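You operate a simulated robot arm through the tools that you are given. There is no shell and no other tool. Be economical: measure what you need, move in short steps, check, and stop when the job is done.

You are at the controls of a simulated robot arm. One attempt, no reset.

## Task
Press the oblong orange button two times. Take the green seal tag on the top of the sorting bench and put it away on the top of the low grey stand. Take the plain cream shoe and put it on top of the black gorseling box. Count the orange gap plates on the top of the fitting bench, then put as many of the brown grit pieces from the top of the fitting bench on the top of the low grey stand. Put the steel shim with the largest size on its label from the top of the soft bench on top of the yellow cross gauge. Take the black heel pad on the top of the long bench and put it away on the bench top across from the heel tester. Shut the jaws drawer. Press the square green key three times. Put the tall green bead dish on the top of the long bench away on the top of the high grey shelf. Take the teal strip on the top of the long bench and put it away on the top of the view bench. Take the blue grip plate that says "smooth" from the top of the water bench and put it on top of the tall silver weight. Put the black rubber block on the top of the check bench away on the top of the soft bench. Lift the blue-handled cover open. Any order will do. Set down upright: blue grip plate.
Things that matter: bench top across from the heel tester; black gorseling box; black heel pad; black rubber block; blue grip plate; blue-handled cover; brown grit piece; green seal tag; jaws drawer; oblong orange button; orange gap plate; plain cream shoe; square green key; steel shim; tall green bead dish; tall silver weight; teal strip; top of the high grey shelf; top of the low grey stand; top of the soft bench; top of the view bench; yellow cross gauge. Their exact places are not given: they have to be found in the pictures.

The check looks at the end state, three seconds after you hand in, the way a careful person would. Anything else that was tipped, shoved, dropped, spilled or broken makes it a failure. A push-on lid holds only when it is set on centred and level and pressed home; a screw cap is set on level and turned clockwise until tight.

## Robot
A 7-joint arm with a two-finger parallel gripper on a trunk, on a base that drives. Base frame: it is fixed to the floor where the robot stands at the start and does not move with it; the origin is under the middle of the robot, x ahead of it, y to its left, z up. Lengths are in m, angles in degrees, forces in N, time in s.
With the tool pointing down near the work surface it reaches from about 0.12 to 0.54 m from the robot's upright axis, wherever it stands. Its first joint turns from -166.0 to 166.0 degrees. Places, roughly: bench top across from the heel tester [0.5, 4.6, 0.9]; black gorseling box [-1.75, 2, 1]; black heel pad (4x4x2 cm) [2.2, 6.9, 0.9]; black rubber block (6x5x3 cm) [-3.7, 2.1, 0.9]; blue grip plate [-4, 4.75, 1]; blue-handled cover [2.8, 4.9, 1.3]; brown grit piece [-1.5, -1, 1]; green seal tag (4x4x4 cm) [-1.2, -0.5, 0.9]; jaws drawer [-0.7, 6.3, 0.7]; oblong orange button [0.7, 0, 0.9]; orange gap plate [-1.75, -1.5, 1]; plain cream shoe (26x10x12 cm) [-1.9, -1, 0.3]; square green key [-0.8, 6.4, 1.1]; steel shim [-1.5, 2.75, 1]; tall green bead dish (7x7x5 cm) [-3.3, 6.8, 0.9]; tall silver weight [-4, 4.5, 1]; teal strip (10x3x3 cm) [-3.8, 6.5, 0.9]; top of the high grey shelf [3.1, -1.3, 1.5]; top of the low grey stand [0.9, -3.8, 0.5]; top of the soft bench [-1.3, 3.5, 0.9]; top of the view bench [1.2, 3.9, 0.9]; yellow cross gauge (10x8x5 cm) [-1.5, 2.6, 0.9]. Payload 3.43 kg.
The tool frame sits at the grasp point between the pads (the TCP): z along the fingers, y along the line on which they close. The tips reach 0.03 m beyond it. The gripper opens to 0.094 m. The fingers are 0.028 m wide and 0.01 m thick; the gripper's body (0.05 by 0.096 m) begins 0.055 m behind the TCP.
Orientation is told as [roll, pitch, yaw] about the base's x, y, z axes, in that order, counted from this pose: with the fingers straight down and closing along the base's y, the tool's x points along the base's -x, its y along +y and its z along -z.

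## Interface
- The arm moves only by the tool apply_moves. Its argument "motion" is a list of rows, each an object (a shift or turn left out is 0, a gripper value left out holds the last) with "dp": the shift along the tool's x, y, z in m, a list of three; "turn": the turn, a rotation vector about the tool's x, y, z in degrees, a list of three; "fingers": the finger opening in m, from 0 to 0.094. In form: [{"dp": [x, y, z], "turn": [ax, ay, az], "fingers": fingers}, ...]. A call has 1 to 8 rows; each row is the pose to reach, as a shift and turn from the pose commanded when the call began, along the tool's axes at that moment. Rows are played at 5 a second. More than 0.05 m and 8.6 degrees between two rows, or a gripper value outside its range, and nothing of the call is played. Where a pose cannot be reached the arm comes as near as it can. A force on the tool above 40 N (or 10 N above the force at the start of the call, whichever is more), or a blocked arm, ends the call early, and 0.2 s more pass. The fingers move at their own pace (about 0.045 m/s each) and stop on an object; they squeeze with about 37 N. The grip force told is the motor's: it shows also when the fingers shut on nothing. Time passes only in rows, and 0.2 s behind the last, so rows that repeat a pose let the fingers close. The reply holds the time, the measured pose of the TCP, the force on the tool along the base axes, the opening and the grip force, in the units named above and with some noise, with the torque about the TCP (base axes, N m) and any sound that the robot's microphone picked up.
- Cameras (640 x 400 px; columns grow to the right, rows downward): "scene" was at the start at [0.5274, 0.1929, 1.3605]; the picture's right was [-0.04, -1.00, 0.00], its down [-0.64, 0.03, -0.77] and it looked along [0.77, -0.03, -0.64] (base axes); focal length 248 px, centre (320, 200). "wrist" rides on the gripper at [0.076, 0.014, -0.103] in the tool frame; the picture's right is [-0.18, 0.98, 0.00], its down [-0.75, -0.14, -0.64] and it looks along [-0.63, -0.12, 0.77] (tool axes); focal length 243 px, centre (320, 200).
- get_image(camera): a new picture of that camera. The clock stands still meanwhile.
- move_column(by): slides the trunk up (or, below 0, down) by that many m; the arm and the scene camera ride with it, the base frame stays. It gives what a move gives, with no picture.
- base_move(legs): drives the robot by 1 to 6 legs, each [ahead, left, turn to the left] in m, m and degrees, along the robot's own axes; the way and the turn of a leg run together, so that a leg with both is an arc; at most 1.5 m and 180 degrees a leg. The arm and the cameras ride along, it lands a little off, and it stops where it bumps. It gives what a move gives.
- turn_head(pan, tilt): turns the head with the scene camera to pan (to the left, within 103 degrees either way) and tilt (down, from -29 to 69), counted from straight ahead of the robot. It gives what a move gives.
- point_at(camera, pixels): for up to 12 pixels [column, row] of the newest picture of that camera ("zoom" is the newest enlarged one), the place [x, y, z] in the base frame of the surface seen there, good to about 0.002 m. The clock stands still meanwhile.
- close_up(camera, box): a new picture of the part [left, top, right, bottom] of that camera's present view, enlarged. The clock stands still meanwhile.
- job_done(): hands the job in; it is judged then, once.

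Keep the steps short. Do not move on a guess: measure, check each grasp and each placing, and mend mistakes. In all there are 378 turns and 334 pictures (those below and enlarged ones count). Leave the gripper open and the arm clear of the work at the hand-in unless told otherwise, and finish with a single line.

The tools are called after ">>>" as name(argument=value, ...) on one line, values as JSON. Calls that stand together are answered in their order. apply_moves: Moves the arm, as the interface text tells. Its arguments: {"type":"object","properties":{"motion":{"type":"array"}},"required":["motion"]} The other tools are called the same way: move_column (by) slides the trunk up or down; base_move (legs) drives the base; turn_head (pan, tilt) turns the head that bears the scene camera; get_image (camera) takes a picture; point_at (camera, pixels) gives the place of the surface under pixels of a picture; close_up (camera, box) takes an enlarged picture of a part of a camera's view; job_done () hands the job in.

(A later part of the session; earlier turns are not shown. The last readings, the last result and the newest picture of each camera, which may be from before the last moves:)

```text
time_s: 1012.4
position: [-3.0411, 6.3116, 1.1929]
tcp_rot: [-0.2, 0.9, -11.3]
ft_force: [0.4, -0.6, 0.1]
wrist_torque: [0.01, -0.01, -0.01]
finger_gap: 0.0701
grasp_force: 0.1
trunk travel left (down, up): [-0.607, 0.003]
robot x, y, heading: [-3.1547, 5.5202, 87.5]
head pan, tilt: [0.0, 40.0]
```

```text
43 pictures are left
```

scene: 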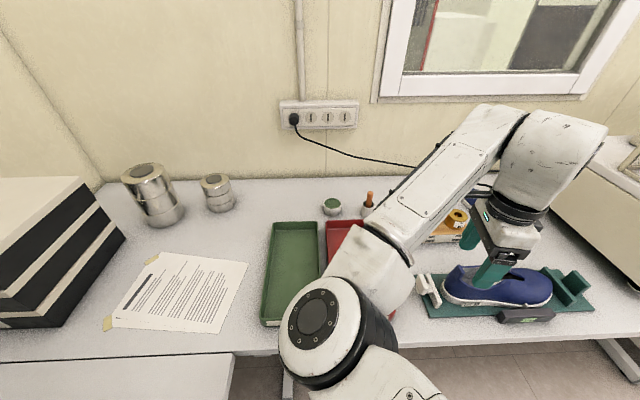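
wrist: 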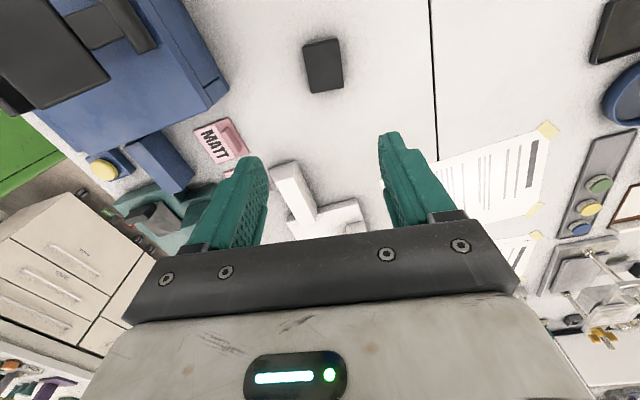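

>>> close_up(camera="scene", box=[300, 180, 390, 235])

>>> point_at(camera="zoom", pixels=[[220, 165], [155, 165], [288, 165], [220, 140], [220, 195], [220, 230], [160, 200], [282, 200], [480, 200], [215, 255], [430, 200]])

```text
7.11 times, centred on (345, 208) of scene
```

zoom: 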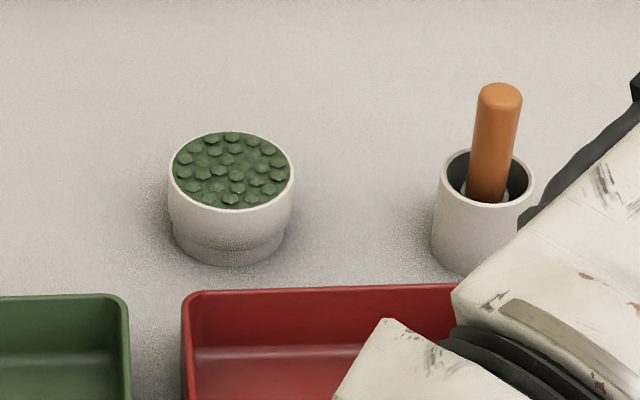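

```text
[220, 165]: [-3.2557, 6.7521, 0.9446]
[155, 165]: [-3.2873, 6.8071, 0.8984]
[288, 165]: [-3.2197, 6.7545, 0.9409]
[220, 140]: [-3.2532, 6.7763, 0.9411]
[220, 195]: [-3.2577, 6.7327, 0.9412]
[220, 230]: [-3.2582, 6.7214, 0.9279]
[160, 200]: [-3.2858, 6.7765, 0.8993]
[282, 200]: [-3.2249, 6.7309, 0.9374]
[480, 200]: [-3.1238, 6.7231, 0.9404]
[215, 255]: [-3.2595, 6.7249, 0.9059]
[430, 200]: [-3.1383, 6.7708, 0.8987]
```

Dish centre (-3.254,6.753), radius ~0.034, rim z 0.943. I turn the hand so it closes along x (yaw 90), fully open, then drive in.

>>> apply_moves(motion=[{"dp": [0, 0, 0], "turn": [0, 0, -8.5], "fingers": 0.094}, {"dp": [0, 0, 0], "turn": [0, 0, -17]}, {"dp": [0, 0, 0], "turn": [0, 0, -25.5]}, {"dp": [0, 0, 0], "turn": [0, 0, -34]}, {"dp": [0, 0, 0], "turn": [0, 0, -42.5]}, {"dp": [0, 0, 0], "turn": [0, 0, -51]}, {"dp": [0, 0, 0], "turn": [0, 0, -59.5]}, {"dp": [0, 0, 0], "turn": [0, 0, -68]}])

>>> apply_moves(motion=[{"dp": [0, 0, 0], "turn": [0, 0, -8.3]}, {"dp": [0, 0, 0], "turn": [0, 0, -16.6]}, {"dp": [0, 0, 0], "turn": [0, 0, -25]}, {"dp": [0, 0, 0], "turn": [0.2, -0.9, -33.3]}])

>>> base_move(legs=[[0.4, 0, 0]])

>>> get_image(camera="wrist")

```text
time_s: 1014.1
position: [-3.0411, 6.3102, 1.1931]
tcp_rot: [0.9, 0.5, 56.9]
ft_force: [0.0, 0.0, -0.2]
wrist_torque: [0.0, -0.04, 0.03]
finger_gap: 0.0942
grasp_force: 0.1
trunk travel left (down, up): [-0.607, 0.003]
robot x, y, heading: [-3.1516, 5.5196, 87.5]
head pan, tilt: [0.0, 40.0]
```

```text
time_s: 1015.1
position: [-3.0422, 6.3103, 1.1939]
tcp_rot: [0.5, -0.7, 90.2]
ft_force: [0.1, -0.7, 0.2]
wrist_torque: [-0.01, 0.0, -0.01]
finger_gap: 0.0938
grasp_force: 0.1
trunk travel left (down, up): [-0.607, 0.003]
robot x, y, heading: [-3.1579, 5.5247, 87.5]
head pan, tilt: [0.0, 40.0]
```

```text
time_s: 1017.6
position: [-3.0255, 6.7054, 1.1936]
tcp_rot: [0.4, -0.8, 90.0]
ft_force: [0.2, -0.2, 0.0]
wrist_torque: [0.01, 0.01, -0.01]
finger_gap: 0.0941
grasp_force: 0.0
trunk travel left (down, up): [-0.607, 0.003]
robot x, y, heading: [-3.1395, 5.9189, 87.3]
head pan, tilt: [0.0, 40.0]
```

```text
41 pictures are left
```

wrist: 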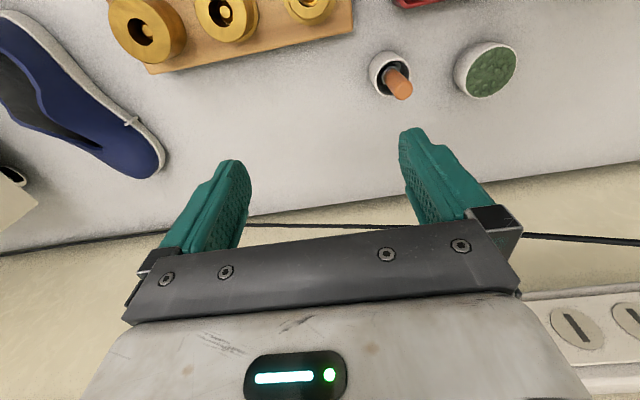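

>>> apply_moves(motion=[{"dp": [-0.01, 0.045, 0]}, {"dp": [-0.02, 0.09, 0]}, {"dp": [-0.03, 0.135, 0]}, {"dp": [-0.04, 0.18, 0]}, {"dp": [-0.0476, 0.2285, 0]}, {"dp": [-0.0476, 0.2285, 0.045]}, {"dp": [-0.0476, 0.2285, 0.09]}, {"dp": [-0.0476, 0.2285, 0.13]}])

>>> get_image(camera="wrist")

>>> point_at(camera="wrist", pixels=[[320, 90], [320, 110], [290, 100], [350, 100], [320, 70]])

```text
time_s: 1019.4
position: [-3.2546, 6.7516, 1.065]
tcp_rot: [0.6, -0.8, 90.1]
ft_force: [0.0, 0.2, -0.9]
wrist_torque: [0.0, -0.01, 0.0]
finger_gap: 0.0943
grasp_force: 0.0
trunk travel left (down, up): [-0.607, 0.003]
robot x, y, heading: [-3.1377, 5.9139, 87.8]
head pan, tilt: [0.0, 40.0]
```

```text
40 pictures are left
```

wrist: 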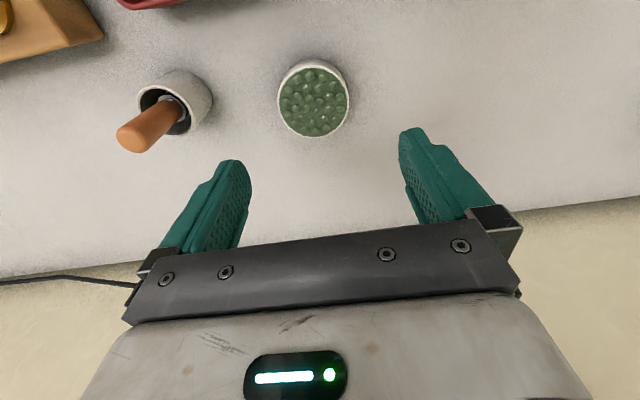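

```text
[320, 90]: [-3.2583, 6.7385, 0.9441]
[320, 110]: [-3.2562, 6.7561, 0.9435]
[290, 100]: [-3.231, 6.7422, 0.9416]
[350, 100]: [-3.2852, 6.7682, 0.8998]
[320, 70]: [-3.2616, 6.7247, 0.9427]
```

>>> apply_moves(motion=[{"dp": [0.0036, -0.0026, 0.04]}, {"dp": [0.0036, -0.0026, 0.08]}, {"dp": [0.0036, -0.0026, 0.11]}, {"dp": [0.0036, -0.0026, 0.127]}, {"dp": [0.0036, -0.0026, 0.127], "fingers": 0.05}, {"dp": [0.0036, -0.0026, 0.127]}, {"dp": [0.0036, -0.0026, 0.127]}, {"dp": [0.0036, -0.0026, 0.127]}])

>>> apply_moves(motion=[{"dp": [0, 0, -0.012]}, {"dp": [0, 0, -0.03]}, {"dp": [0, 0, -0.06]}, {"dp": [0, 0, -0.09]}, {"dp": [0, 0, -0.12]}, {"dp": [0, 0, -0.16]}, {"dp": [0, 0, -0.2]}])

>>> get_image(camera="wrist")

```text
time_s: 1021.2
position: [-3.253, 6.7517, 0.94]
tcp_rot: [0.5, -0.8, 90.1]
ft_force: [0.4, 0.5, -0.7]
wrist_torque: [-0.01, -0.02, -0.01]
finger_gap: 0.0653
grasp_force: 36.9
trunk travel left (down, up): [-0.607, 0.003]
robot x, y, heading: [-3.1409, 5.9147, 87.6]
head pan, tilt: [0.0, 40.0]
```

```text
time_s: 1022.8
position: [-3.25, 6.7491, 1.1409]
tcp_rot: [0.5, -0.7, 90.1]
ft_force: [-0.2, -0.5, -0.8]
wrist_torque: [-0.03, 0.02, 0.03]
finger_gap: 0.0654
grasp_force: 37.3
trunk travel left (down, up): [-0.607, 0.003]
robot x, y, heading: [-3.1409, 5.9163, 87.4]
head pan, tilt: [0.0, 40.0]
```

```text
39 pictures are left
```

wrist: 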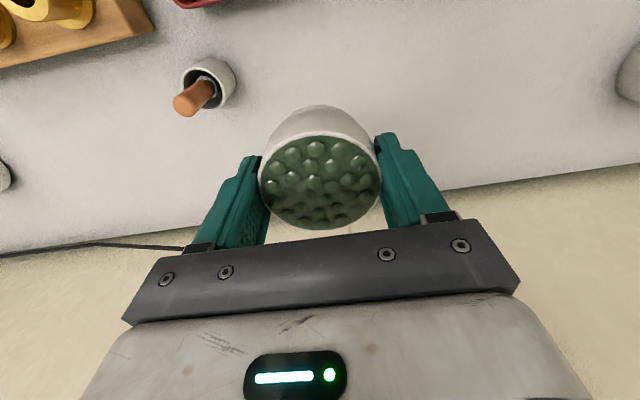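

Dish held level. Back away and drive: east along y≈5.4, then south down the middle aisle.

>>> base_move(legs=[[-0.5, 0, 0], [0, 0, -87.5], [1.35, 0, 0], [1.35, 0, 0], [0, 0, -90]])

>>> base_move(legs=[[1.3, 0, 0], [1.3, 0, 0], [1.2, 0, 0]])

>>> turn_head(pan=60, tilt=20)

>>> get_image(camera="scene")

```text
time_s: 1046.0
position: [-0.2978, 4.5555, 1.14]
tcp_rot: [0.4, -0.9, -87.1]
ft_force: [-0.5, -0.4, -1.1]
wrist_torque: [-0.02, -0.01, 0.04]
finger_gap: 0.0654
grasp_force: 36.8
trunk travel left (down, up): [-0.607, 0.003]
robot x, y, heading: [-0.4526, 5.3838, -89.7]
head pan, tilt: [0.0, 40.0]
```

```text
time_s: 1064.2
position: [-0.2324, 0.7854, 1.1393]
tcp_rot: [0.5, -0.8, -87.3]
ft_force: [0.6, 0.1, -1.0]
wrist_torque: [-0.01, -0.02, 0.0]
finger_gap: 0.0652
grasp_force: 36.9
trunk travel left (down, up): [-0.607, 0.003]
robot x, y, heading: [-0.3806, 1.6138, -89.9]
head pan, tilt: [0.0, 40.0]
```

```text
time_s: 1065.5
position: [-0.2326, 0.7859, 1.1401]
tcp_rot: [0.5, -0.7, -87.3]
ft_force: [0.1, -0.7, -1.3]
wrist_torque: [0.02, 0.0, -0.03]
finger_gap: 0.0651
grasp_force: 37.3
trunk travel left (down, up): [-0.607, 0.003]
robot x, y, heading: [-0.3805, 1.6131, -90.1]
head pan, tilt: [60.0, 20.0]
```

```text
38 pictures are left
```

scene: 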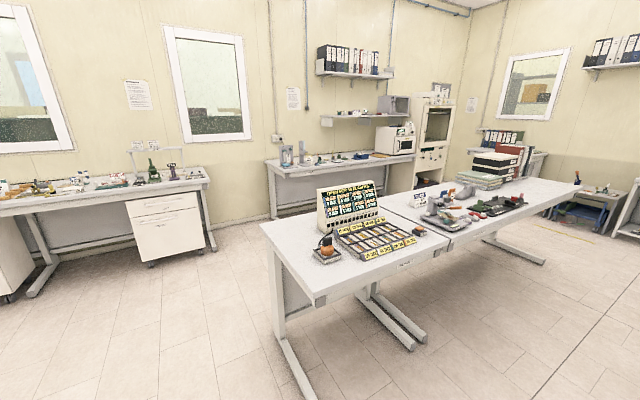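

>>> close_up(camera="scene", box=[250, 40, 460, 220])

>>> point_at(camera="scene", pixels=[[330, 119], [360, 117], [345, 115], [345, 75], [280, 163], [380, 160], [275, 225], [320, 160], [420, 230], [265, 230]])

```text
2.22 times, centred on (355, 130) of scene
```

zoom: 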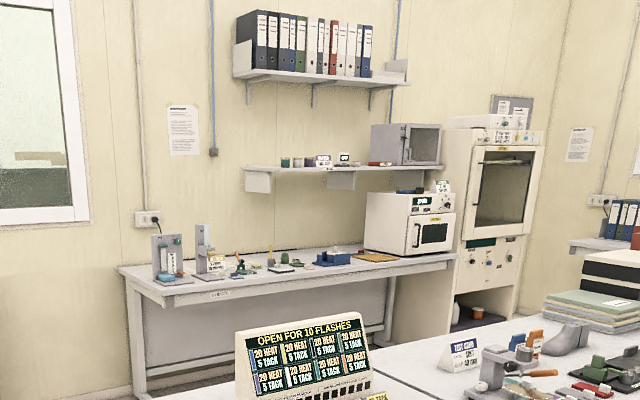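

```text
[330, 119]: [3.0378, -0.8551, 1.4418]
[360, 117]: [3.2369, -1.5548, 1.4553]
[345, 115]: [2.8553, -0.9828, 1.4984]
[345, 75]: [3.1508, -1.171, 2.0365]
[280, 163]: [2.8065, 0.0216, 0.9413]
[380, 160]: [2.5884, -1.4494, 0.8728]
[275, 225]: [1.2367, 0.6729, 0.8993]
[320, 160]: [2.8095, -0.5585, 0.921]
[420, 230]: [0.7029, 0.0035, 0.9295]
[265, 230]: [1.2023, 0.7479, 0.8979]
```

Shelf top z≈1.50, front edge x≈2.855. I test here in free space whether the upright hand can reach z≈1.56.

>>> apply_moves(motion=[{"dp": [0.01, 0, -0.045]}, {"dp": [0.02, 0, -0.09]}, {"dp": [0.03, 0, -0.135]}, {"dp": [0.04, 0, -0.18]}, {"dp": [0.05, 0, -0.22]}, {"dp": [0.05, 0, -0.26]}, {"dp": [0.05, 0, -0.3]}])

```text
time_s: 1066.9
position: [-0.2535, 0.842, 1.3291]
tcp_rot: [-9.3, 5.3, -88.4]
ft_force: [0.2, 0.0, 0.0]
wrist_torque: [-0.02, -0.04, -0.01]
finger_gap: 0.065
grasp_force: 36.5
trunk travel left (down, up): [-0.607, 0.003]
robot x, y, heading: [-0.3813, 1.6153, -89.8]
head pan, tilt: [60.0, 20.0]
stopped in row 7: the arm was blocked; the commanded pose is now the measured one
```

Reach limit. Settle with still rows and go back down to level.

>>> apply_moves(motion=[{"dp": [0, 0, 0.0]}])

>>> apply_moves(motion=[{"dp": [-0.01, 0, 0.02], "turn": [-2, -1, 0]}, {"dp": [-0.02, 0, 0.05], "turn": [-5, -3, 0]}, {"dp": [-0.03, 0, 0.09], "turn": [-9.3, -5.3, 0]}, {"dp": [-0.04, 0, 0.13], "turn": [-9.3, -5.3, 0]}])

>>> get_image(camera="wrist")

```text
time_s: 1067.3
position: [-0.2542, 0.841, 1.3304]
tcp_rot: [-9.3, 5.1, -88.3]
ft_force: [-0.2, 0.5, -1.3]
wrist_torque: [0.0, 0.01, -0.02]
finger_gap: 0.0649
grasp_force: 36.9
trunk travel left (down, up): [-0.607, 0.003]
robot x, y, heading: [-0.3796, 1.6146, -90.0]
head pan, tilt: [60.0, 20.0]
```

```text
time_s: 1068.3
position: [-0.2737, 0.8125, 1.1985]
tcp_rot: [0.2, -0.1, -87.9]
ft_force: [0.3, 0.4, -1.8]
wrist_torque: [-0.01, -0.03, 0.02]
finger_gap: 0.0649
grasp_force: 36.9
trunk travel left (down, up): [-0.607, 0.003]
robot x, y, heading: [-0.3817, 1.6126, -89.9]
head pan, tilt: [60.0, 20.0]
```

```text
36 pictures are left
```

wrist: 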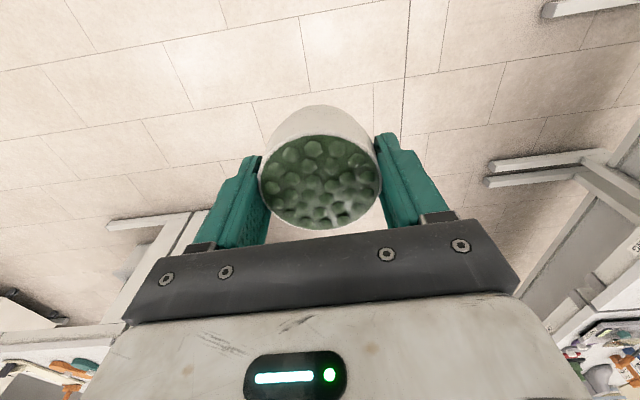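

The upright hand tops out near 1.33 m, so I'll regrasp the dish with a horizontal tool at the bench under the shelf. Drive there: east, then south along x≈1.92.

>>> base_move(legs=[[0, 0, 90], [1.2, 0, 0], [1.1, 0, 0], [0, 0, -90], [1.2, 0, 0], [1.1, 0, 0]])

>>> base_move(legs=[[0, 0, 90]])

>>> turn_head(pan=0, tilt=35)

>>> get_image(camera="scene")

```text
time_s: 1098.2
position: [2.0291, -1.4669, 1.1987]
tcp_rot: [0.2, -0.1, -87.8]
ft_force: [-0.3, -0.2, -1.1]
wrist_torque: [-0.02, 0.01, 0.03]
finger_gap: 0.065
grasp_force: 37.3
trunk travel left (down, up): [-0.607, 0.003]
robot x, y, heading: [1.9192, -0.669, -89.7]
head pan, tilt: [60.0, 20.0]
```

```text
time_s: 1102.5
position: [2.7155, -0.5306, 1.1985]
tcp_rot: [0.2, -0.1, 4.1]
ft_force: [0.5, 0.4, -1.8]
wrist_torque: [0.03, 0.03, -0.01]
finger_gap: 0.0652
grasp_force: 37.5
trunk travel left (down, up): [-0.607, 0.003]
robot x, y, heading: [1.9232, -0.6645, 2.3]
head pan, tilt: [60.0, 20.0]
```

```text
time_s: 1103.8
position: [2.7158, -0.5306, 1.1978]
tcp_rot: [0.2, -0.2, 4.1]
ft_force: [-0.2, 0.1, -1.0]
wrist_torque: [0.01, 0.01, -0.06]
finger_gap: 0.0652
grasp_force: 37.1
trunk travel left (down, up): [-0.607, 0.003]
robot x, y, heading: [1.9218, -0.6672, 2.1]
head pan, tilt: [0.0, 35.0]
```

```text
35 pictures are left
```

scene: 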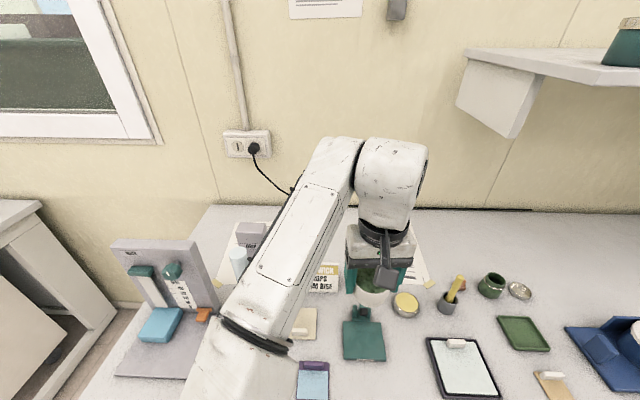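

>>> point_at(camera="scene", pixels=[[467, 52], [560, 75], [615, 68], [600, 50], [620, 45], [510, 55], [410, 360], [470, 320], [500, 390]])

>>> turn_head(pan=-25, tilt=50)

>>> get_image(camera="scene")

```text
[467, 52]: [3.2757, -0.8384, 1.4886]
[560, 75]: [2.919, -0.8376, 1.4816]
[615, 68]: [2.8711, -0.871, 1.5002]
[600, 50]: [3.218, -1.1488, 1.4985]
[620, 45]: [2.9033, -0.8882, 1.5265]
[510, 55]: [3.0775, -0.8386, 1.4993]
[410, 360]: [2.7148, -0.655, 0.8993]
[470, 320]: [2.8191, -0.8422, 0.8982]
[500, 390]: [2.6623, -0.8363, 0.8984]
```

```text
time_s: 1104.7
position: [2.7163, -0.5321, 1.199]
tcp_rot: [0.2, -0.2, 4.2]
ft_force: [0.3, 0.2, -0.9]
wrist_torque: [-0.03, 0.01, 0.01]
finger_gap: 0.0652
grasp_force: 37.4
trunk travel left (down, up): [-0.607, 0.003]
robot x, y, heading: [1.9193, -0.6668, 2.4]
head pan, tilt: [-25.0, 50.0]
```

```text
34 pictures are left
```

scene: 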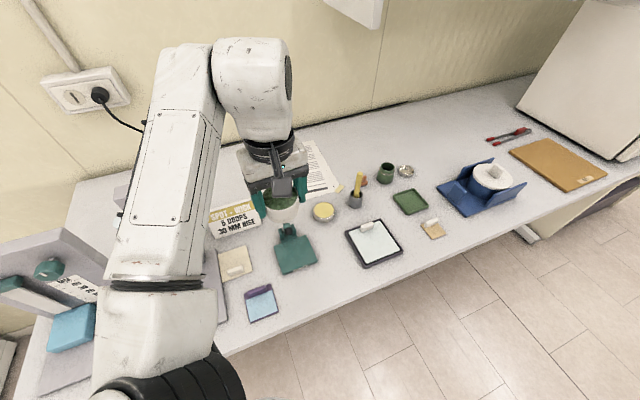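

>>> point_at(camera="scene", pixels=[[325, 290], [320, 305], [335, 300], [460, 240], [440, 250], [300, 320], [410, 265], [480, 225]])

```text
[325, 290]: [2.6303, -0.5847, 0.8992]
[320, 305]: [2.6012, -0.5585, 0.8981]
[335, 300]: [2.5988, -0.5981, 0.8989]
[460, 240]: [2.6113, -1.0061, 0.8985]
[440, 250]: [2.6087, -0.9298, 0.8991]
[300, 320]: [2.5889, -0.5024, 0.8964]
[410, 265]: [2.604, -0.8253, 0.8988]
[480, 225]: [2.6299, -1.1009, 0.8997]
```

Set the dish down at (2.632,-0.575) near the bench's front edge.

>>> apply_moves(motion=[{"dp": [0.03, -0.012, 0.02]}, {"dp": [0.06, -0.025, 0.05]}, {"dp": [0.0868, -0.0369, 0.08]}, {"dp": [0.0868, -0.0369, 0.125]}, {"dp": [0.0868, -0.0369, 0.17]}, {"dp": [0.0868, -0.0369, 0.21]}, {"dp": [0.0868, -0.0369, 0.24]}])

>>> get_image(camera="scene")

```text
time_s: 1106.3
position: [2.6327, -0.5734, 0.9584]
tcp_rot: [0.1, 0.0, 4.2]
ft_force: [0.7, -0.5, -1.3]
wrist_torque: [-0.02, -0.02, -0.01]
finger_gap: 0.065
grasp_force: 37.2
trunk travel left (down, up): [-0.607, 0.003]
robot x, y, heading: [1.9189, -0.6681, 2.5]
head pan, tilt: [-25.0, 50.0]
```

```text
33 pictures are left
```

scene: 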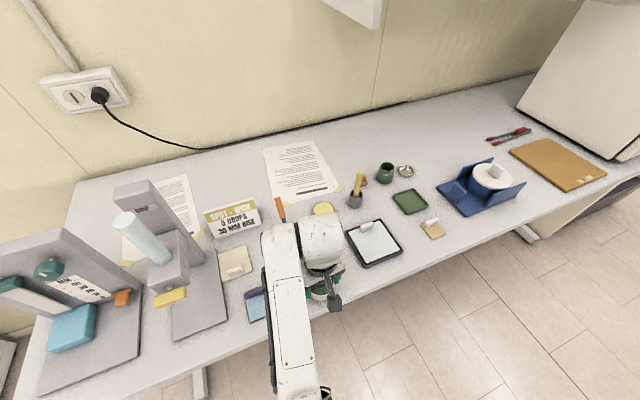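

>>> apply_moves(motion=[{"dp": [0, 0, 0.01]}, {"dp": [0, 0, 0.016]}, {"dp": [0, 0, 0.0185]}, {"dp": [0, 0, 0.0185], "fingers": 0.09}, {"dp": [0, 0, 0.0185]}, {"dp": [0, 0, 0.0185]}, {"dp": [0, 0, -0.02]}, {"dp": [0, 0, -0.06]}])

>>> apply_moves(motion=[{"dp": [0, 0, -0.045]}, {"dp": [0, 0, -0.09]}, {"dp": [0, 0, -0.135]}, {"dp": [0, 0, -0.18]}, {"dp": [0, 0, -0.22]}])

>>> get_image(camera="wrist")

```text
time_s: 1108.1
position: [2.6337, -0.5752, 1.0189]
tcp_rot: [0.2, -0.1, 4.2]
ft_force: [0.0, 0.6, 0.3]
wrist_torque: [-0.02, -0.01, 0.0]
finger_gap: 0.0897
grasp_force: 0.0
trunk travel left (down, up): [-0.607, 0.003]
robot x, y, heading: [1.9233, -0.6687, 2.3]
head pan, tilt: [-25.0, 50.0]
```

```text
time_s: 1109.3
position: [2.6269, -0.5724, 1.2424]
tcp_rot: [0.2, -0.1, 4.1]
ft_force: [0.2, -0.3, 0.0]
wrist_torque: [-0.02, -0.01, 0.01]
finger_gap: 0.0901
grasp_force: 0.1
trunk travel left (down, up): [-0.607, 0.003]
robot x, y, heading: [1.9199, -0.6684, 1.9]
head pan, tilt: [-25.0, 50.0]
```

```text
32 pictures are left
```

wrist: 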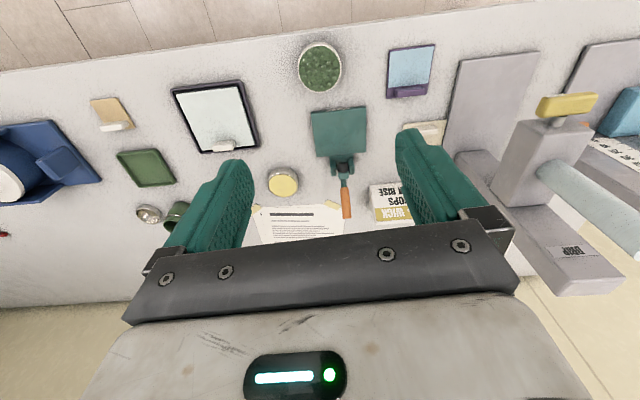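

Dish is set down safely. Back up a little, extend, and swing the tool to horizontal (about the closing axis).

>>> base_move(legs=[[-0.14, 0, -2]])

>>> apply_moves(motion=[{"dp": [-0.04, 0, -0.015]}, {"dp": [-0.08, 0, -0.03]}, {"dp": [-0.12, 0, -0.05]}, {"dp": [-0.12, 0, -0.05], "turn": [0, -8, 0]}, {"dp": [-0.12, 0, -0.05], "turn": [0, -16, 0]}, {"dp": [-0.12, 0, -0.05], "turn": [0, -24, 0]}, {"dp": [-0.12, 0, -0.05], "turn": [0, -32, 0]}])

>>> apply_moves(motion=[{"dp": [0, 0, 0], "turn": [0, -8, 0]}, {"dp": [0, 0, 0], "turn": [0, -16, 0]}, {"dp": [0, 0, 0], "turn": [0, -24, 0]}, {"dp": [0, 0, 0], "turn": [0, -32, 0]}, {"dp": [0, 0, 0], "turn": [0, -40, 0]}, {"dp": [0, 0, 0], "turn": [0, -48, 0]}, {"dp": [0, 0, 0], "turn": [0, -56, 0]}])

```text
time_s: 1110.6
position: [2.4939, -0.5972, 1.2419]
tcp_rot: [0.1, -0.1, 2.2]
ft_force: [-0.3, -0.7, 1.0]
wrist_torque: [-0.01, 0.04, 0.01]
finger_gap: 0.0902
grasp_force: 0.1
trunk travel left (down, up): [-0.607, 0.003]
robot x, y, heading: [1.7833, -0.6688, 0.3]
head pan, tilt: [-25.0, 50.0]
```

```text
time_s: 1112.2
position: [2.6144, -0.5934, 1.2925]
tcp_rot: [0.2, -32.1, 2.2]
ft_force: [0.0, -0.3, 0.7]
wrist_torque: [0.01, 0.01, -0.03]
finger_gap: 0.0901
grasp_force: 0.1
trunk travel left (down, up): [-0.607, 0.003]
robot x, y, heading: [1.7827, -0.67, 0.2]
head pan, tilt: [-25.0, 50.0]
```

```text
time_s: 1113.8
position: [2.6152, -0.5927, 1.2923]
tcp_rot: [8.0, -88.3, -5.7]
ft_force: [-0.4, -0.4, 1.0]
wrist_torque: [0.05, 0.01, -0.03]
finger_gap: 0.0897
grasp_force: 0.1
trunk travel left (down, up): [-0.607, 0.003]
robot x, y, heading: [1.78, -0.6709, 0.4]
head pan, tilt: [-25.0, 50.0]
```

Horizontal reached. Test height: go up to ~1.55 here.

>>> apply_moves(motion=[{"dp": [-0.045, 0, 0]}, {"dp": [-0.09, 0, 0]}, {"dp": [-0.135, 0, 0]}, {"dp": [-0.18, 0, 0]}, {"dp": [-0.22, 0, 0]}, {"dp": [-0.26, 0, 0]}])

```text
time_s: 1115.2
position: [2.6224, -0.5901, 1.5521]
tcp_rot: [2.8, -88.0, -0.5]
ft_force: [0.7, -0.5, 0.5]
wrist_torque: [0.02, -0.02, -0.02]
finger_gap: 0.09
grasp_force: 0.0
trunk travel left (down, up): [-0.607, 0.003]
robot x, y, heading: [1.7829, -0.6719, 0.4]
head pan, tilt: [-25.0, 50.0]
```

Good. Look at the shelf top from here.

>>> turn_head(pan=-25, tilt=10)

>>> get_image(camera="scene")

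```text
time_s: 1116.2
position: [2.6218, -0.5903, 1.5512]
tcp_rot: [4.5, -88.1, -2.3]
ft_force: [0.2, 0.3, 0.4]
wrist_torque: [-0.01, 0.02, 0.0]
finger_gap: 0.0901
grasp_force: 0.0
trunk travel left (down, up): [-0.607, 0.003]
robot x, y, heading: [1.7804, -0.6705, 0.2]
head pan, tilt: [-25.0, 10.0]
```

```text
31 pictures are left
```

scene: 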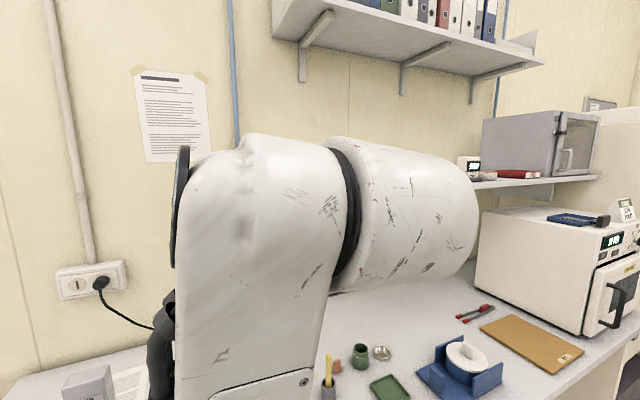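

>>> apply_moves(motion=[{"dp": [0.045, 0, 0]}, {"dp": [0.09, 0, 0]}, {"dp": [0.135, 0, 0]}, {"dp": [0.18, 0, 0]}, {"dp": [0.22, 0, 0]}, {"dp": [0.26, 0, 0]}, {"dp": [0.3, 0, 0]}])

>>> turn_head(pan=-30, tilt=10)

>>> get_image(camera="scene")

>>> close_up(camera="scene", box=[220, 80, 500, 240])

```text
time_s: 1117.8
position: [2.6107, -0.5938, 1.2496]
tcp_rot: [6.3, -88.2, -3.8]
ft_force: [0.0, 0.3, -0.3]
wrist_torque: [0.02, 0.01, -0.01]
finger_gap: 0.0902
grasp_force: 0.1
trunk travel left (down, up): [-0.607, 0.003]
robot x, y, heading: [1.7844, -0.6681, 0.3]
head pan, tilt: [-25.0, 10.0]
```

```text
time_s: 1118.5
position: [2.6122, -0.5953, 1.2509]
tcp_rot: [4.6, -88.1, -2.4]
ft_force: [-0.8, -0.3, 0.2]
wrist_torque: [0.0, 0.01, -0.01]
finger_gap: 0.0902
grasp_force: 0.0
trunk travel left (down, up): [-0.607, 0.003]
robot x, y, heading: [1.7852, -0.6727, 0.3]
head pan, tilt: [-30.0, 10.0]
```

```text
30 pictures are left
```

scene: 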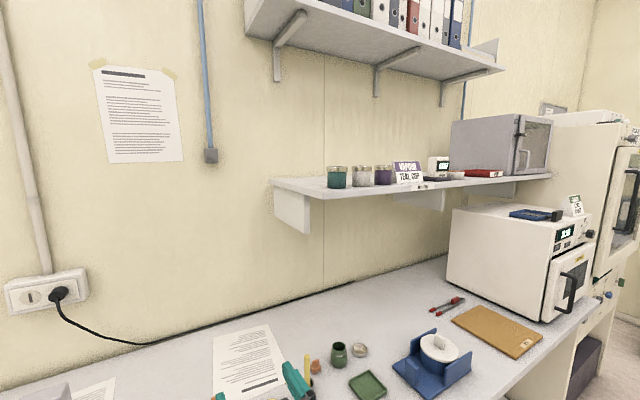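

```text
2.29 times, centred on (360, 160) of scene
```

zoom: 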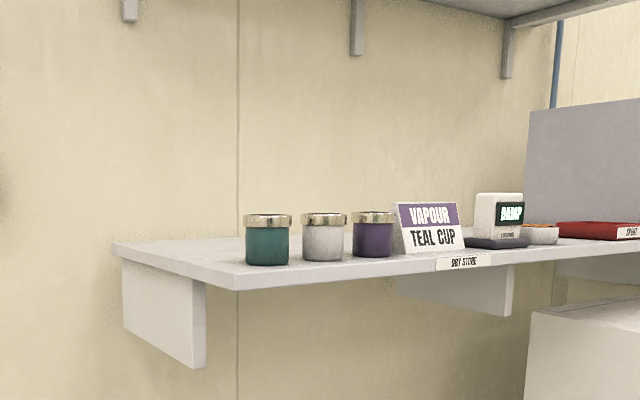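

Free space is behind the jars at the shelf's left end; I'll place at about (3.08,-0.89) coming in at heading -35°. First regrasp the dish horizontally: back up 0.08, align y, lower the trunk.

>>> base_move(legs=[[-0.08, 0, 0]])

>>> apply_moves(motion=[{"dp": [0, 0.018, 0]}])

>>> move_column(by=-0.3)

>>> get_image(camera="wrist")

```text
time_s: 1119.5
position: [2.5346, -0.5942, 1.25]
tcp_rot: [4.7, -88.0, -2.4]
ft_force: [1.1, -0.1, 0.0]
wrist_torque: [-0.03, 0.0, -0.01]
finger_gap: 0.0902
grasp_force: 0.1
trunk travel left (down, up): [-0.607, 0.003]
robot x, y, heading: [1.7027, -0.6707, 0.3]
head pan, tilt: [-30.0, 10.0]
```

```text
time_s: 1120.0
position: [2.5326, -0.5783, 1.2504]
tcp_rot: [4.8, -88.1, -2.5]
ft_force: [-0.3, 0.7, -0.9]
wrist_torque: [-0.01, 0.0, 0.02]
finger_gap: 0.0898
grasp_force: 0.0
trunk travel left (down, up): [-0.607, 0.003]
robot x, y, heading: [1.7052, -0.6693, 0.4]
head pan, tilt: [-30.0, 10.0]
```

```text
time_s: 1123.0
position: [2.5321, -0.5772, 0.9508]
tcp_rot: [4.9, -88.1, -2.5]
ft_force: [0.3, -0.5, 0.1]
wrist_torque: [-0.02, -0.01, 0.01]
finger_gap: 0.0902
grasp_force: 0.0
trunk travel left (down, up): [-0.307, 0.303]
robot x, y, heading: [1.7057, -0.6708, 0.2]
head pan, tilt: [-30.0, 10.0]
```

```text
28 pictures are left
```

wrist: 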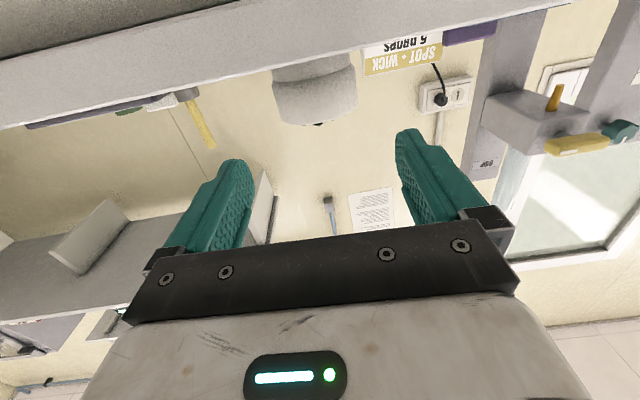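

The dish sits between the fingers in view. Lower 2.3 cm, then move in 8.5 cm and close.

>>> apply_moves(motion=[{"dp": [0.012, 0, 0]}, {"dp": [0.023, 0, 0.0]}, {"dp": [0.023, 0.0, 0.03]}, {"dp": [0.022, 0.0, 0.06]}, {"dp": [0.0205, 0.0, 0.084]}])

>>> get_image(camera="wrist")

```text
time_s: 1124.2
position: [2.6155, -0.5738, 0.9283]
tcp_rot: [4.9, -88.1, -2.5]
ft_force: [-0.2, 0.1, 0.8]
wrist_torque: [0.01, 0.02, -0.02]
finger_gap: 0.0898
grasp_force: 0.1
trunk travel left (down, up): [-0.307, 0.303]
robot x, y, heading: [1.7052, -0.6694, 0.5]
head pan, tilt: [-30.0, 10.0]
```

```text
27 pictures are left
```

wrist: 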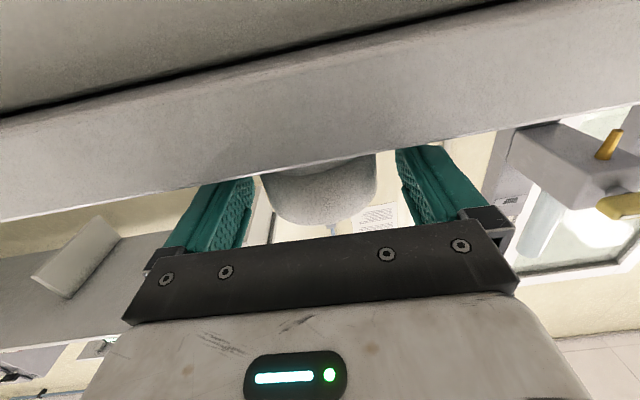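

>>> apply_moves(motion=[{"dp": [0, 0, 0], "fingers": 0.05}, {"dp": [0, 0, 0]}, {"dp": [0, 0, 0]}, {"dp": [0, 0, 0]}])

>>> move_column(by=0.05)

>>> get_image(camera="wrist")

```text
time_s: 1125.2
position: [2.6165, -0.5734, 0.9274]
tcp_rot: [4.8, -88.0, -2.6]
ft_force: [0.5, 0.7, 0.4]
wrist_torque: [-0.05, -0.06, -0.01]
finger_gap: 0.0639
grasp_force: 37.1
trunk travel left (down, up): [-0.307, 0.303]
robot x, y, heading: [1.7077, -0.6707, 0.4]
head pan, tilt: [-30.0, 10.0]
```

```text
time_s: 1126.1
position: [2.6147, -0.5744, 0.9777]
tcp_rot: [4.8, -88.1, -2.5]
ft_force: [-0.6, -0.3, -0.5]
wrist_torque: [0.01, 0.03, 0.02]
finger_gap: 0.0638
grasp_force: 36.9
trunk travel left (down, up): [-0.357, 0.253]
robot x, y, heading: [1.7023, -0.6693, 0.2]
head pan, tilt: [-30.0, 10.0]
```

```text
26 pictures are left
```

wrist: 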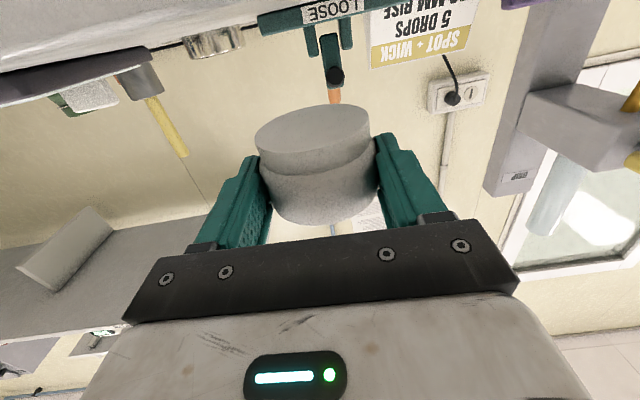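

Dish held. Raise trunk and arm to z≈1.55.

>>> move_column(by=0.25)

>>> apply_moves(motion=[{"dp": [-0.04, 0, 0]}, {"dp": [-0.08, 0, 0]}, {"dp": [-0.12, 0, 0]}, {"dp": [-0.16, 0, 0]}, {"dp": [-0.2, 0, 0]}, {"dp": [-0.24, 0, 0]}, {"dp": [-0.28, 0, 0]}, {"dp": [-0.32, 0, 0]}])

```text
time_s: 1128.7
position: [2.6161, -0.5734, 1.2284]
tcp_rot: [4.5, -88.1, -2.5]
ft_force: [0.6, 0.3, -1.3]
wrist_torque: [0.0, 0.0, 0.02]
finger_gap: 0.0639
grasp_force: 37.1
trunk travel left (down, up): [-0.607, 0.003]
robot x, y, heading: [1.7018, -0.6709, 0.3]
head pan, tilt: [-30.0, 10.0]
```

```text
time_s: 1130.5
position: [2.6271, -0.5746, 1.5509]
tcp_rot: [4.1, -88.1, -1.7]
ft_force: [-0.1, 0.8, -1.3]
wrist_torque: [-0.02, -0.01, 0.0]
finger_gap: 0.064
grasp_force: 37.0
trunk travel left (down, up): [-0.607, 0.003]
robot x, y, heading: [1.7041, -0.6703, 0.2]
head pan, tilt: [-30.0, 10.0]
```

>>> base_move(legs=[[0, 0.29, 0], [0.48, 0, 0], [0, 0, -35]])

>>> turn_head(pan=0, tilt=10)

>>> get_image(camera="scene")

>>> get_image(camera="wrist")

```text
time_s: 1136.0
position: [3.1475, -0.6814, 1.4944]
tcp_rot: [101.3, -83.7, -122.5]
ft_force: [2.1, 6.0, 1.4]
wrist_torque: [0.08, 0.16, -0.45]
finger_gap: 0.0639
grasp_force: 36.9
trunk travel left (down, up): [-0.607, 0.003]
robot x, y, heading: [2.2518, -0.3405, -10.0]
head pan, tilt: [-30.0, 10.0]
stopped in leg 3: the robot was blocked; the commanded pose is now the measured one
```

```text
time_s: 1136.9
position: [3.1698, -0.6432, 1.4891]
tcp_rot: [73.6, -81.9, -81.4]
ft_force: [-2.9, 8.3, 10.6]
wrist_torque: [0.09, 0.81, -0.56]
finger_gap: 0.064
grasp_force: 36.8
trunk travel left (down, up): [-0.607, 0.003]
robot x, y, heading: [2.2294, -0.4512, -1.7]
head pan, tilt: [0.0, 10.0]
```

```text
25 pictures are left
```

scene: 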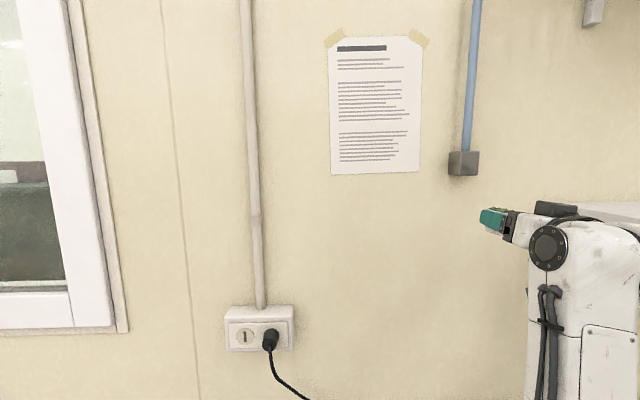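

```text
24 pictures are left
```

wrist: 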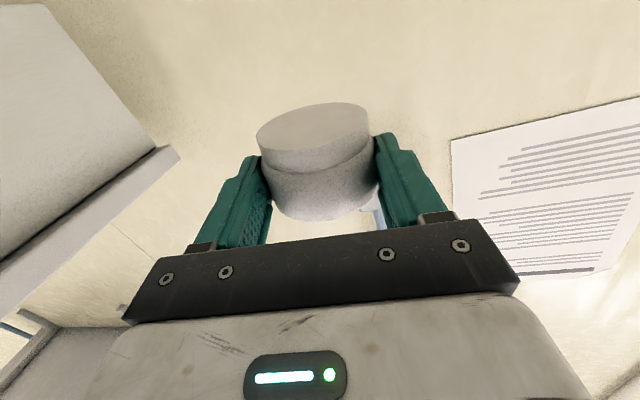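

The arm met the shelf's end while turning too deep. Back straight out and re-level.

>>> base_move(legs=[[-0.2, 0.08, 0]])

>>> apply_moves(motion=[{"dp": [0, 0, 0]}])

>>> turn_head(pan=-30, tilt=10)

>>> get_image(camera="scene")

```text
time_s: 1138.2
position: [2.9088, -0.6283, 1.4876]
tcp_rot: [49.3, -81.1, -75.5]
ft_force: [8.9, 1.6, -2.2]
wrist_torque: [-0.08, -0.05, -0.39]
finger_gap: 0.064
grasp_force: 36.8
trunk travel left (down, up): [-0.607, 0.003]
robot x, y, heading: [2.1237, -0.187, -21.0]
head pan, tilt: [0.0, 10.0]
stopped in leg 1: the robot was blocked; the commanded pose is now the measured one
```

```text
time_s: 1138.8
position: [2.9953, -0.6843, 1.452]
tcp_rot: [40.5, -79.3, -68.4]
ft_force: [-0.3, -0.8, -1.0]
wrist_torque: [0.0, 0.02, 0.03]
finger_gap: 0.0638
grasp_force: 36.9
trunk travel left (down, up): [-0.607, 0.003]
robot x, y, heading: [2.1697, -0.2017, -22.2]
head pan, tilt: [0.0, 10.0]
stopped in row 1: the arm was blocked; the commanded pose is now the measured one
```

```text
time_s: 1139.8
position: [2.9766, -0.6762, 1.4631]
tcp_rot: [44.1, -79.7, -71.4]
ft_force: [0.9, 2.0, -1.5]
wrist_torque: [0.01, 0.0, -0.09]
finger_gap: 0.064
grasp_force: 37.2
trunk travel left (down, up): [-0.607, 0.003]
robot x, y, heading: [2.1624, -0.2055, -21.7]
head pan, tilt: [-30.0, 10.0]
```

```text
23 pictures are left
```

scene: 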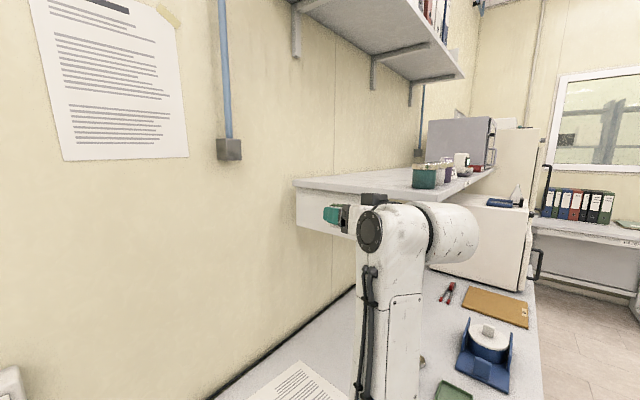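

>>> base_move(legs=[[-0.15, 0, 0]])

>>> apply_moves(motion=[{"dp": [0, 0, 0]}])

>>> get_image(camera="wrist")

```text
time_s: 1141.2
position: [2.8241, -0.6193, 1.4692]
tcp_rot: [46.4, -80.1, -73.9]
ft_force: [-0.3, 0.0, -1.0]
wrist_torque: [0.04, 0.01, 0.01]
finger_gap: 0.0639
grasp_force: 36.5
trunk travel left (down, up): [-0.607, 0.003]
robot x, y, heading: [2.0233, -0.1571, -21.6]
head pan, tilt: [-30.0, 10.0]
```

```text
time_s: 1141.6
position: [2.8238, -0.6206, 1.4685]
tcp_rot: [46.3, -80.1, -73.7]
ft_force: [0.3, -1.2, -0.8]
wrist_torque: [0.02, 0.0, 0.01]
finger_gap: 0.0641
grasp_force: 37.2
trunk travel left (down, up): [-0.607, 0.003]
robot x, y, heading: [2.0182, -0.1536, -21.3]
head pan, tilt: [-30.0, 10.0]
```

```text
22 pictures are left
```

wrist: 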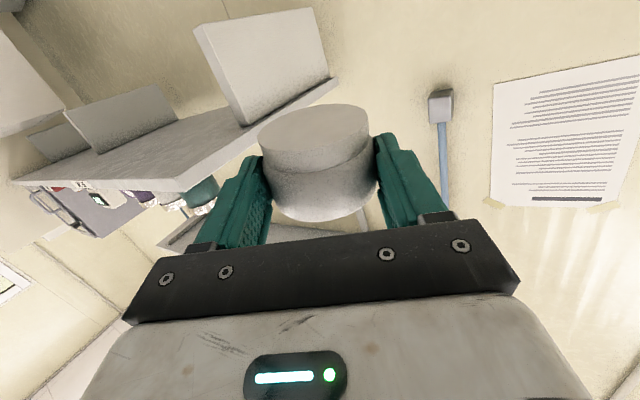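

Free again. Level the tool and lift to ~1.55.

>>> apply_moves(motion=[{"dp": [-0.03, 0, 0], "turn": [0, -2.5, -3.6]}, {"dp": [-0.06, 0, 0], "turn": [0, -5, -7.2]}, {"dp": [-0.09, 0, 0], "turn": [0, -5, -7.2]}])

>>> base_move(legs=[[0, 0, -13.7]])

```text
time_s: 1142.4
position: [2.8286, -0.6368, 1.5573]
tcp_rot: [-1.9, -88.2, -25.3]
ft_force: [0.0, 0.1, -1.1]
wrist_torque: [0.04, 0.02, -0.03]
finger_gap: 0.0641
grasp_force: 37.7
trunk travel left (down, up): [-0.607, 0.003]
robot x, y, heading: [2.0195, -0.1544, -21.4]
head pan, tilt: [-30.0, 10.0]
```

```text
time_s: 1143.6
position: [2.6912, -0.8125, 1.5564]
tcp_rot: [-0.6, -88.2, -40.1]
ft_force: [0.1, 0.6, -0.6]
wrist_torque: [0.04, -0.02, 0.01]
finger_gap: 0.0642
grasp_force: 37.0
trunk travel left (down, up): [-0.607, 0.003]
robot x, y, heading: [2.0176, -0.1517, -34.9]
head pan, tilt: [-30.0, 10.0]
```

>>> apply_moves(motion=[{"dp": [0, 0, 0], "turn": [6.5, 0, 0]}, {"dp": [0, 0, 0], "turn": [13, 0, 0]}, {"dp": [0, 0, 0], "turn": [19.5, 0, 0]}])

>>> get_image(camera="wrist")

```text
time_s: 1144.4
position: [2.6918, -0.8131, 1.5572]
tcp_rot: [-20.7, -88.2, -39.9]
ft_force: [0.1, -0.3, -1.2]
wrist_torque: [0.03, -0.02, 0.05]
finger_gap: 0.064
grasp_force: 36.6
trunk travel left (down, up): [-0.607, 0.003]
robot x, y, heading: [2.0175, -0.1571, -35.0]
head pan, tilt: [-30.0, 10.0]
```

```text
21 pictures are left
```

wrist: 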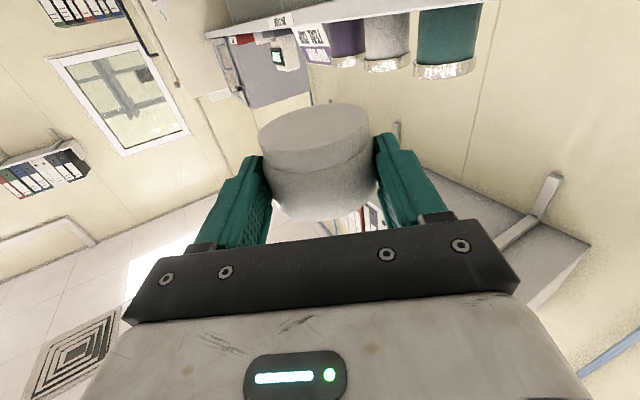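

Tool now points -60° and level. Move the base left 0.24, then ahead 0.14, so the dish is north of the shelf end.

>>> base_move(legs=[[0, 0.24, 0], [0.14, 0, 0]])

>>> get_image(camera="scene")

```text
time_s: 1147.1
position: [2.937, -0.7021, 1.5567]
tcp_rot: [-20.2, -88.2, -40.4]
ft_force: [0.2, 0.6, -0.4]
wrist_torque: [0.04, -0.01, 0.02]
finger_gap: 0.064
grasp_force: 36.9
trunk travel left (down, up): [-0.607, 0.003]
robot x, y, heading: [2.2687, -0.0414, -35.1]
head pan, tilt: [-30.0, 10.0]
```

```text
20 pictures are left
```

scene: 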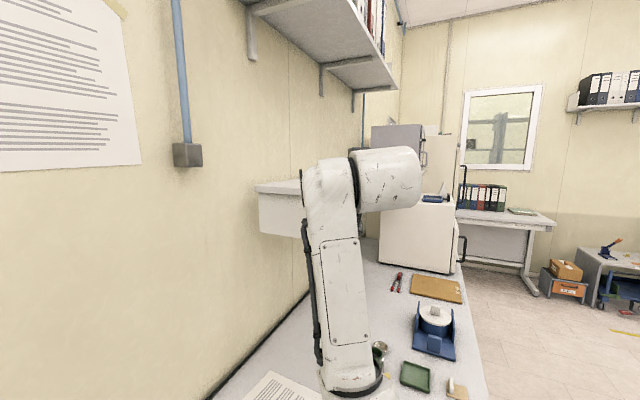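

>>> point_at(camera="scene", pixels=[[415, 180], [390, 200], [360, 180], [320, 180], [340, 160], [265, 190], [300, 195]])

```text
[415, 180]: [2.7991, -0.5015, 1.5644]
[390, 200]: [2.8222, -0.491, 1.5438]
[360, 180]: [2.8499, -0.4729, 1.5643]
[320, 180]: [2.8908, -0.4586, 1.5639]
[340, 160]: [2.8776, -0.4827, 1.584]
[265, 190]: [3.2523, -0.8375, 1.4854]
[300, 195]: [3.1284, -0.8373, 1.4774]
```

Clearances look good. Extend along the tool direction over the shelf.

>>> apply_moves(motion=[{"dp": [-0.001, 0.003, 0.035]}, {"dp": [-0.002, 0.006, 0.07]}, {"dp": [-0.003, 0.009, 0.105]}, {"dp": [-0.004, 0.011, 0.14]}, {"dp": [-0.005, 0.013, 0.172]}, {"dp": [-0.006, 0.0144, 0.204]}])

>>> get_image(camera="scene")

>>> get_image(camera="wrist")

```text
time_s: 1148.5
position: [3.0494, -0.874, 1.5571]
tcp_rot: [-20.2, -88.2, -40.2]
ft_force: [0.9, -0.3, -0.8]
wrist_torque: [0.04, 0.01, -0.05]
finger_gap: 0.0639
grasp_force: 37.1
trunk travel left (down, up): [-0.607, 0.003]
robot x, y, heading: [2.2682, -0.0374, -35.4]
head pan, tilt: [-30.0, 10.0]
```

```text
19 pictures are left
```

scene: 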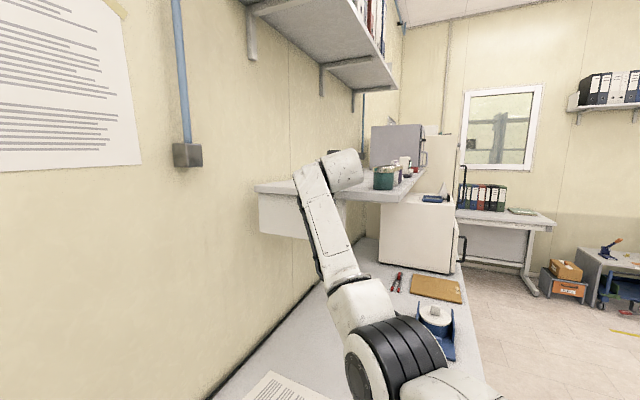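

```text
18 pictures are left
```

wrist: 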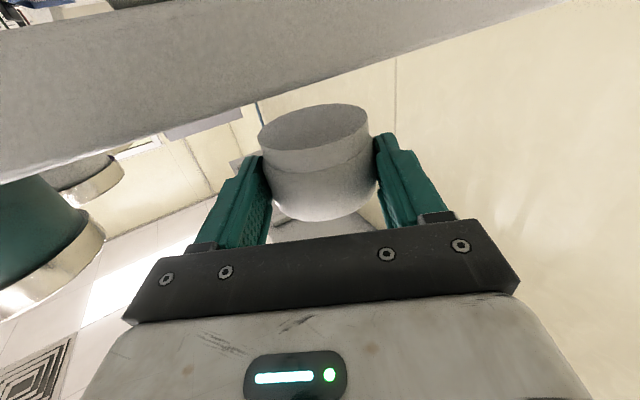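

The dish is over the shelf's left-rear area. Lower gently to contact.

>>> apply_moves(motion=[{"dp": [0.012, 0, 0]}, {"dp": [0.02, 0, 0]}, {"dp": [0.025, 0, 0]}, {"dp": [0.028, 0, 0]}])

```text
time_s: 1149.5
position: [3.0497, -0.8726, 1.5297]
tcp_rot: [-20.0, -88.2, -40.6]
ft_force: [0.2, -0.1, -0.9]
wrist_torque: [-0.01, -0.01, 0.0]
finger_gap: 0.064
grasp_force: 37.2
trunk travel left (down, up): [-0.607, 0.003]
robot x, y, heading: [2.2656, -0.0368, -35.2]
head pan, tilt: [-30.0, 10.0]
```

>>> apply_moves(motion=[{"dp": [0.001, 0, 0]}, {"dp": [0.002, 0, 0]}, {"dp": [0.003, 0, 0]}])

```text
time_s: 1150.3
position: [3.0492, -0.8704, 1.5266]
tcp_rot: [-20.8, -88.3, -39.8]
ft_force: [0.9, 0.4, 2.3]
wrist_torque: [0.0, -0.12, 0.04]
finger_gap: 0.0637
grasp_force: 37.0
trunk travel left (down, up): [-0.607, 0.003]
robot x, y, heading: [2.2687, -0.0399, -35.2]
head pan, tilt: [-30.0, 10.0]
```

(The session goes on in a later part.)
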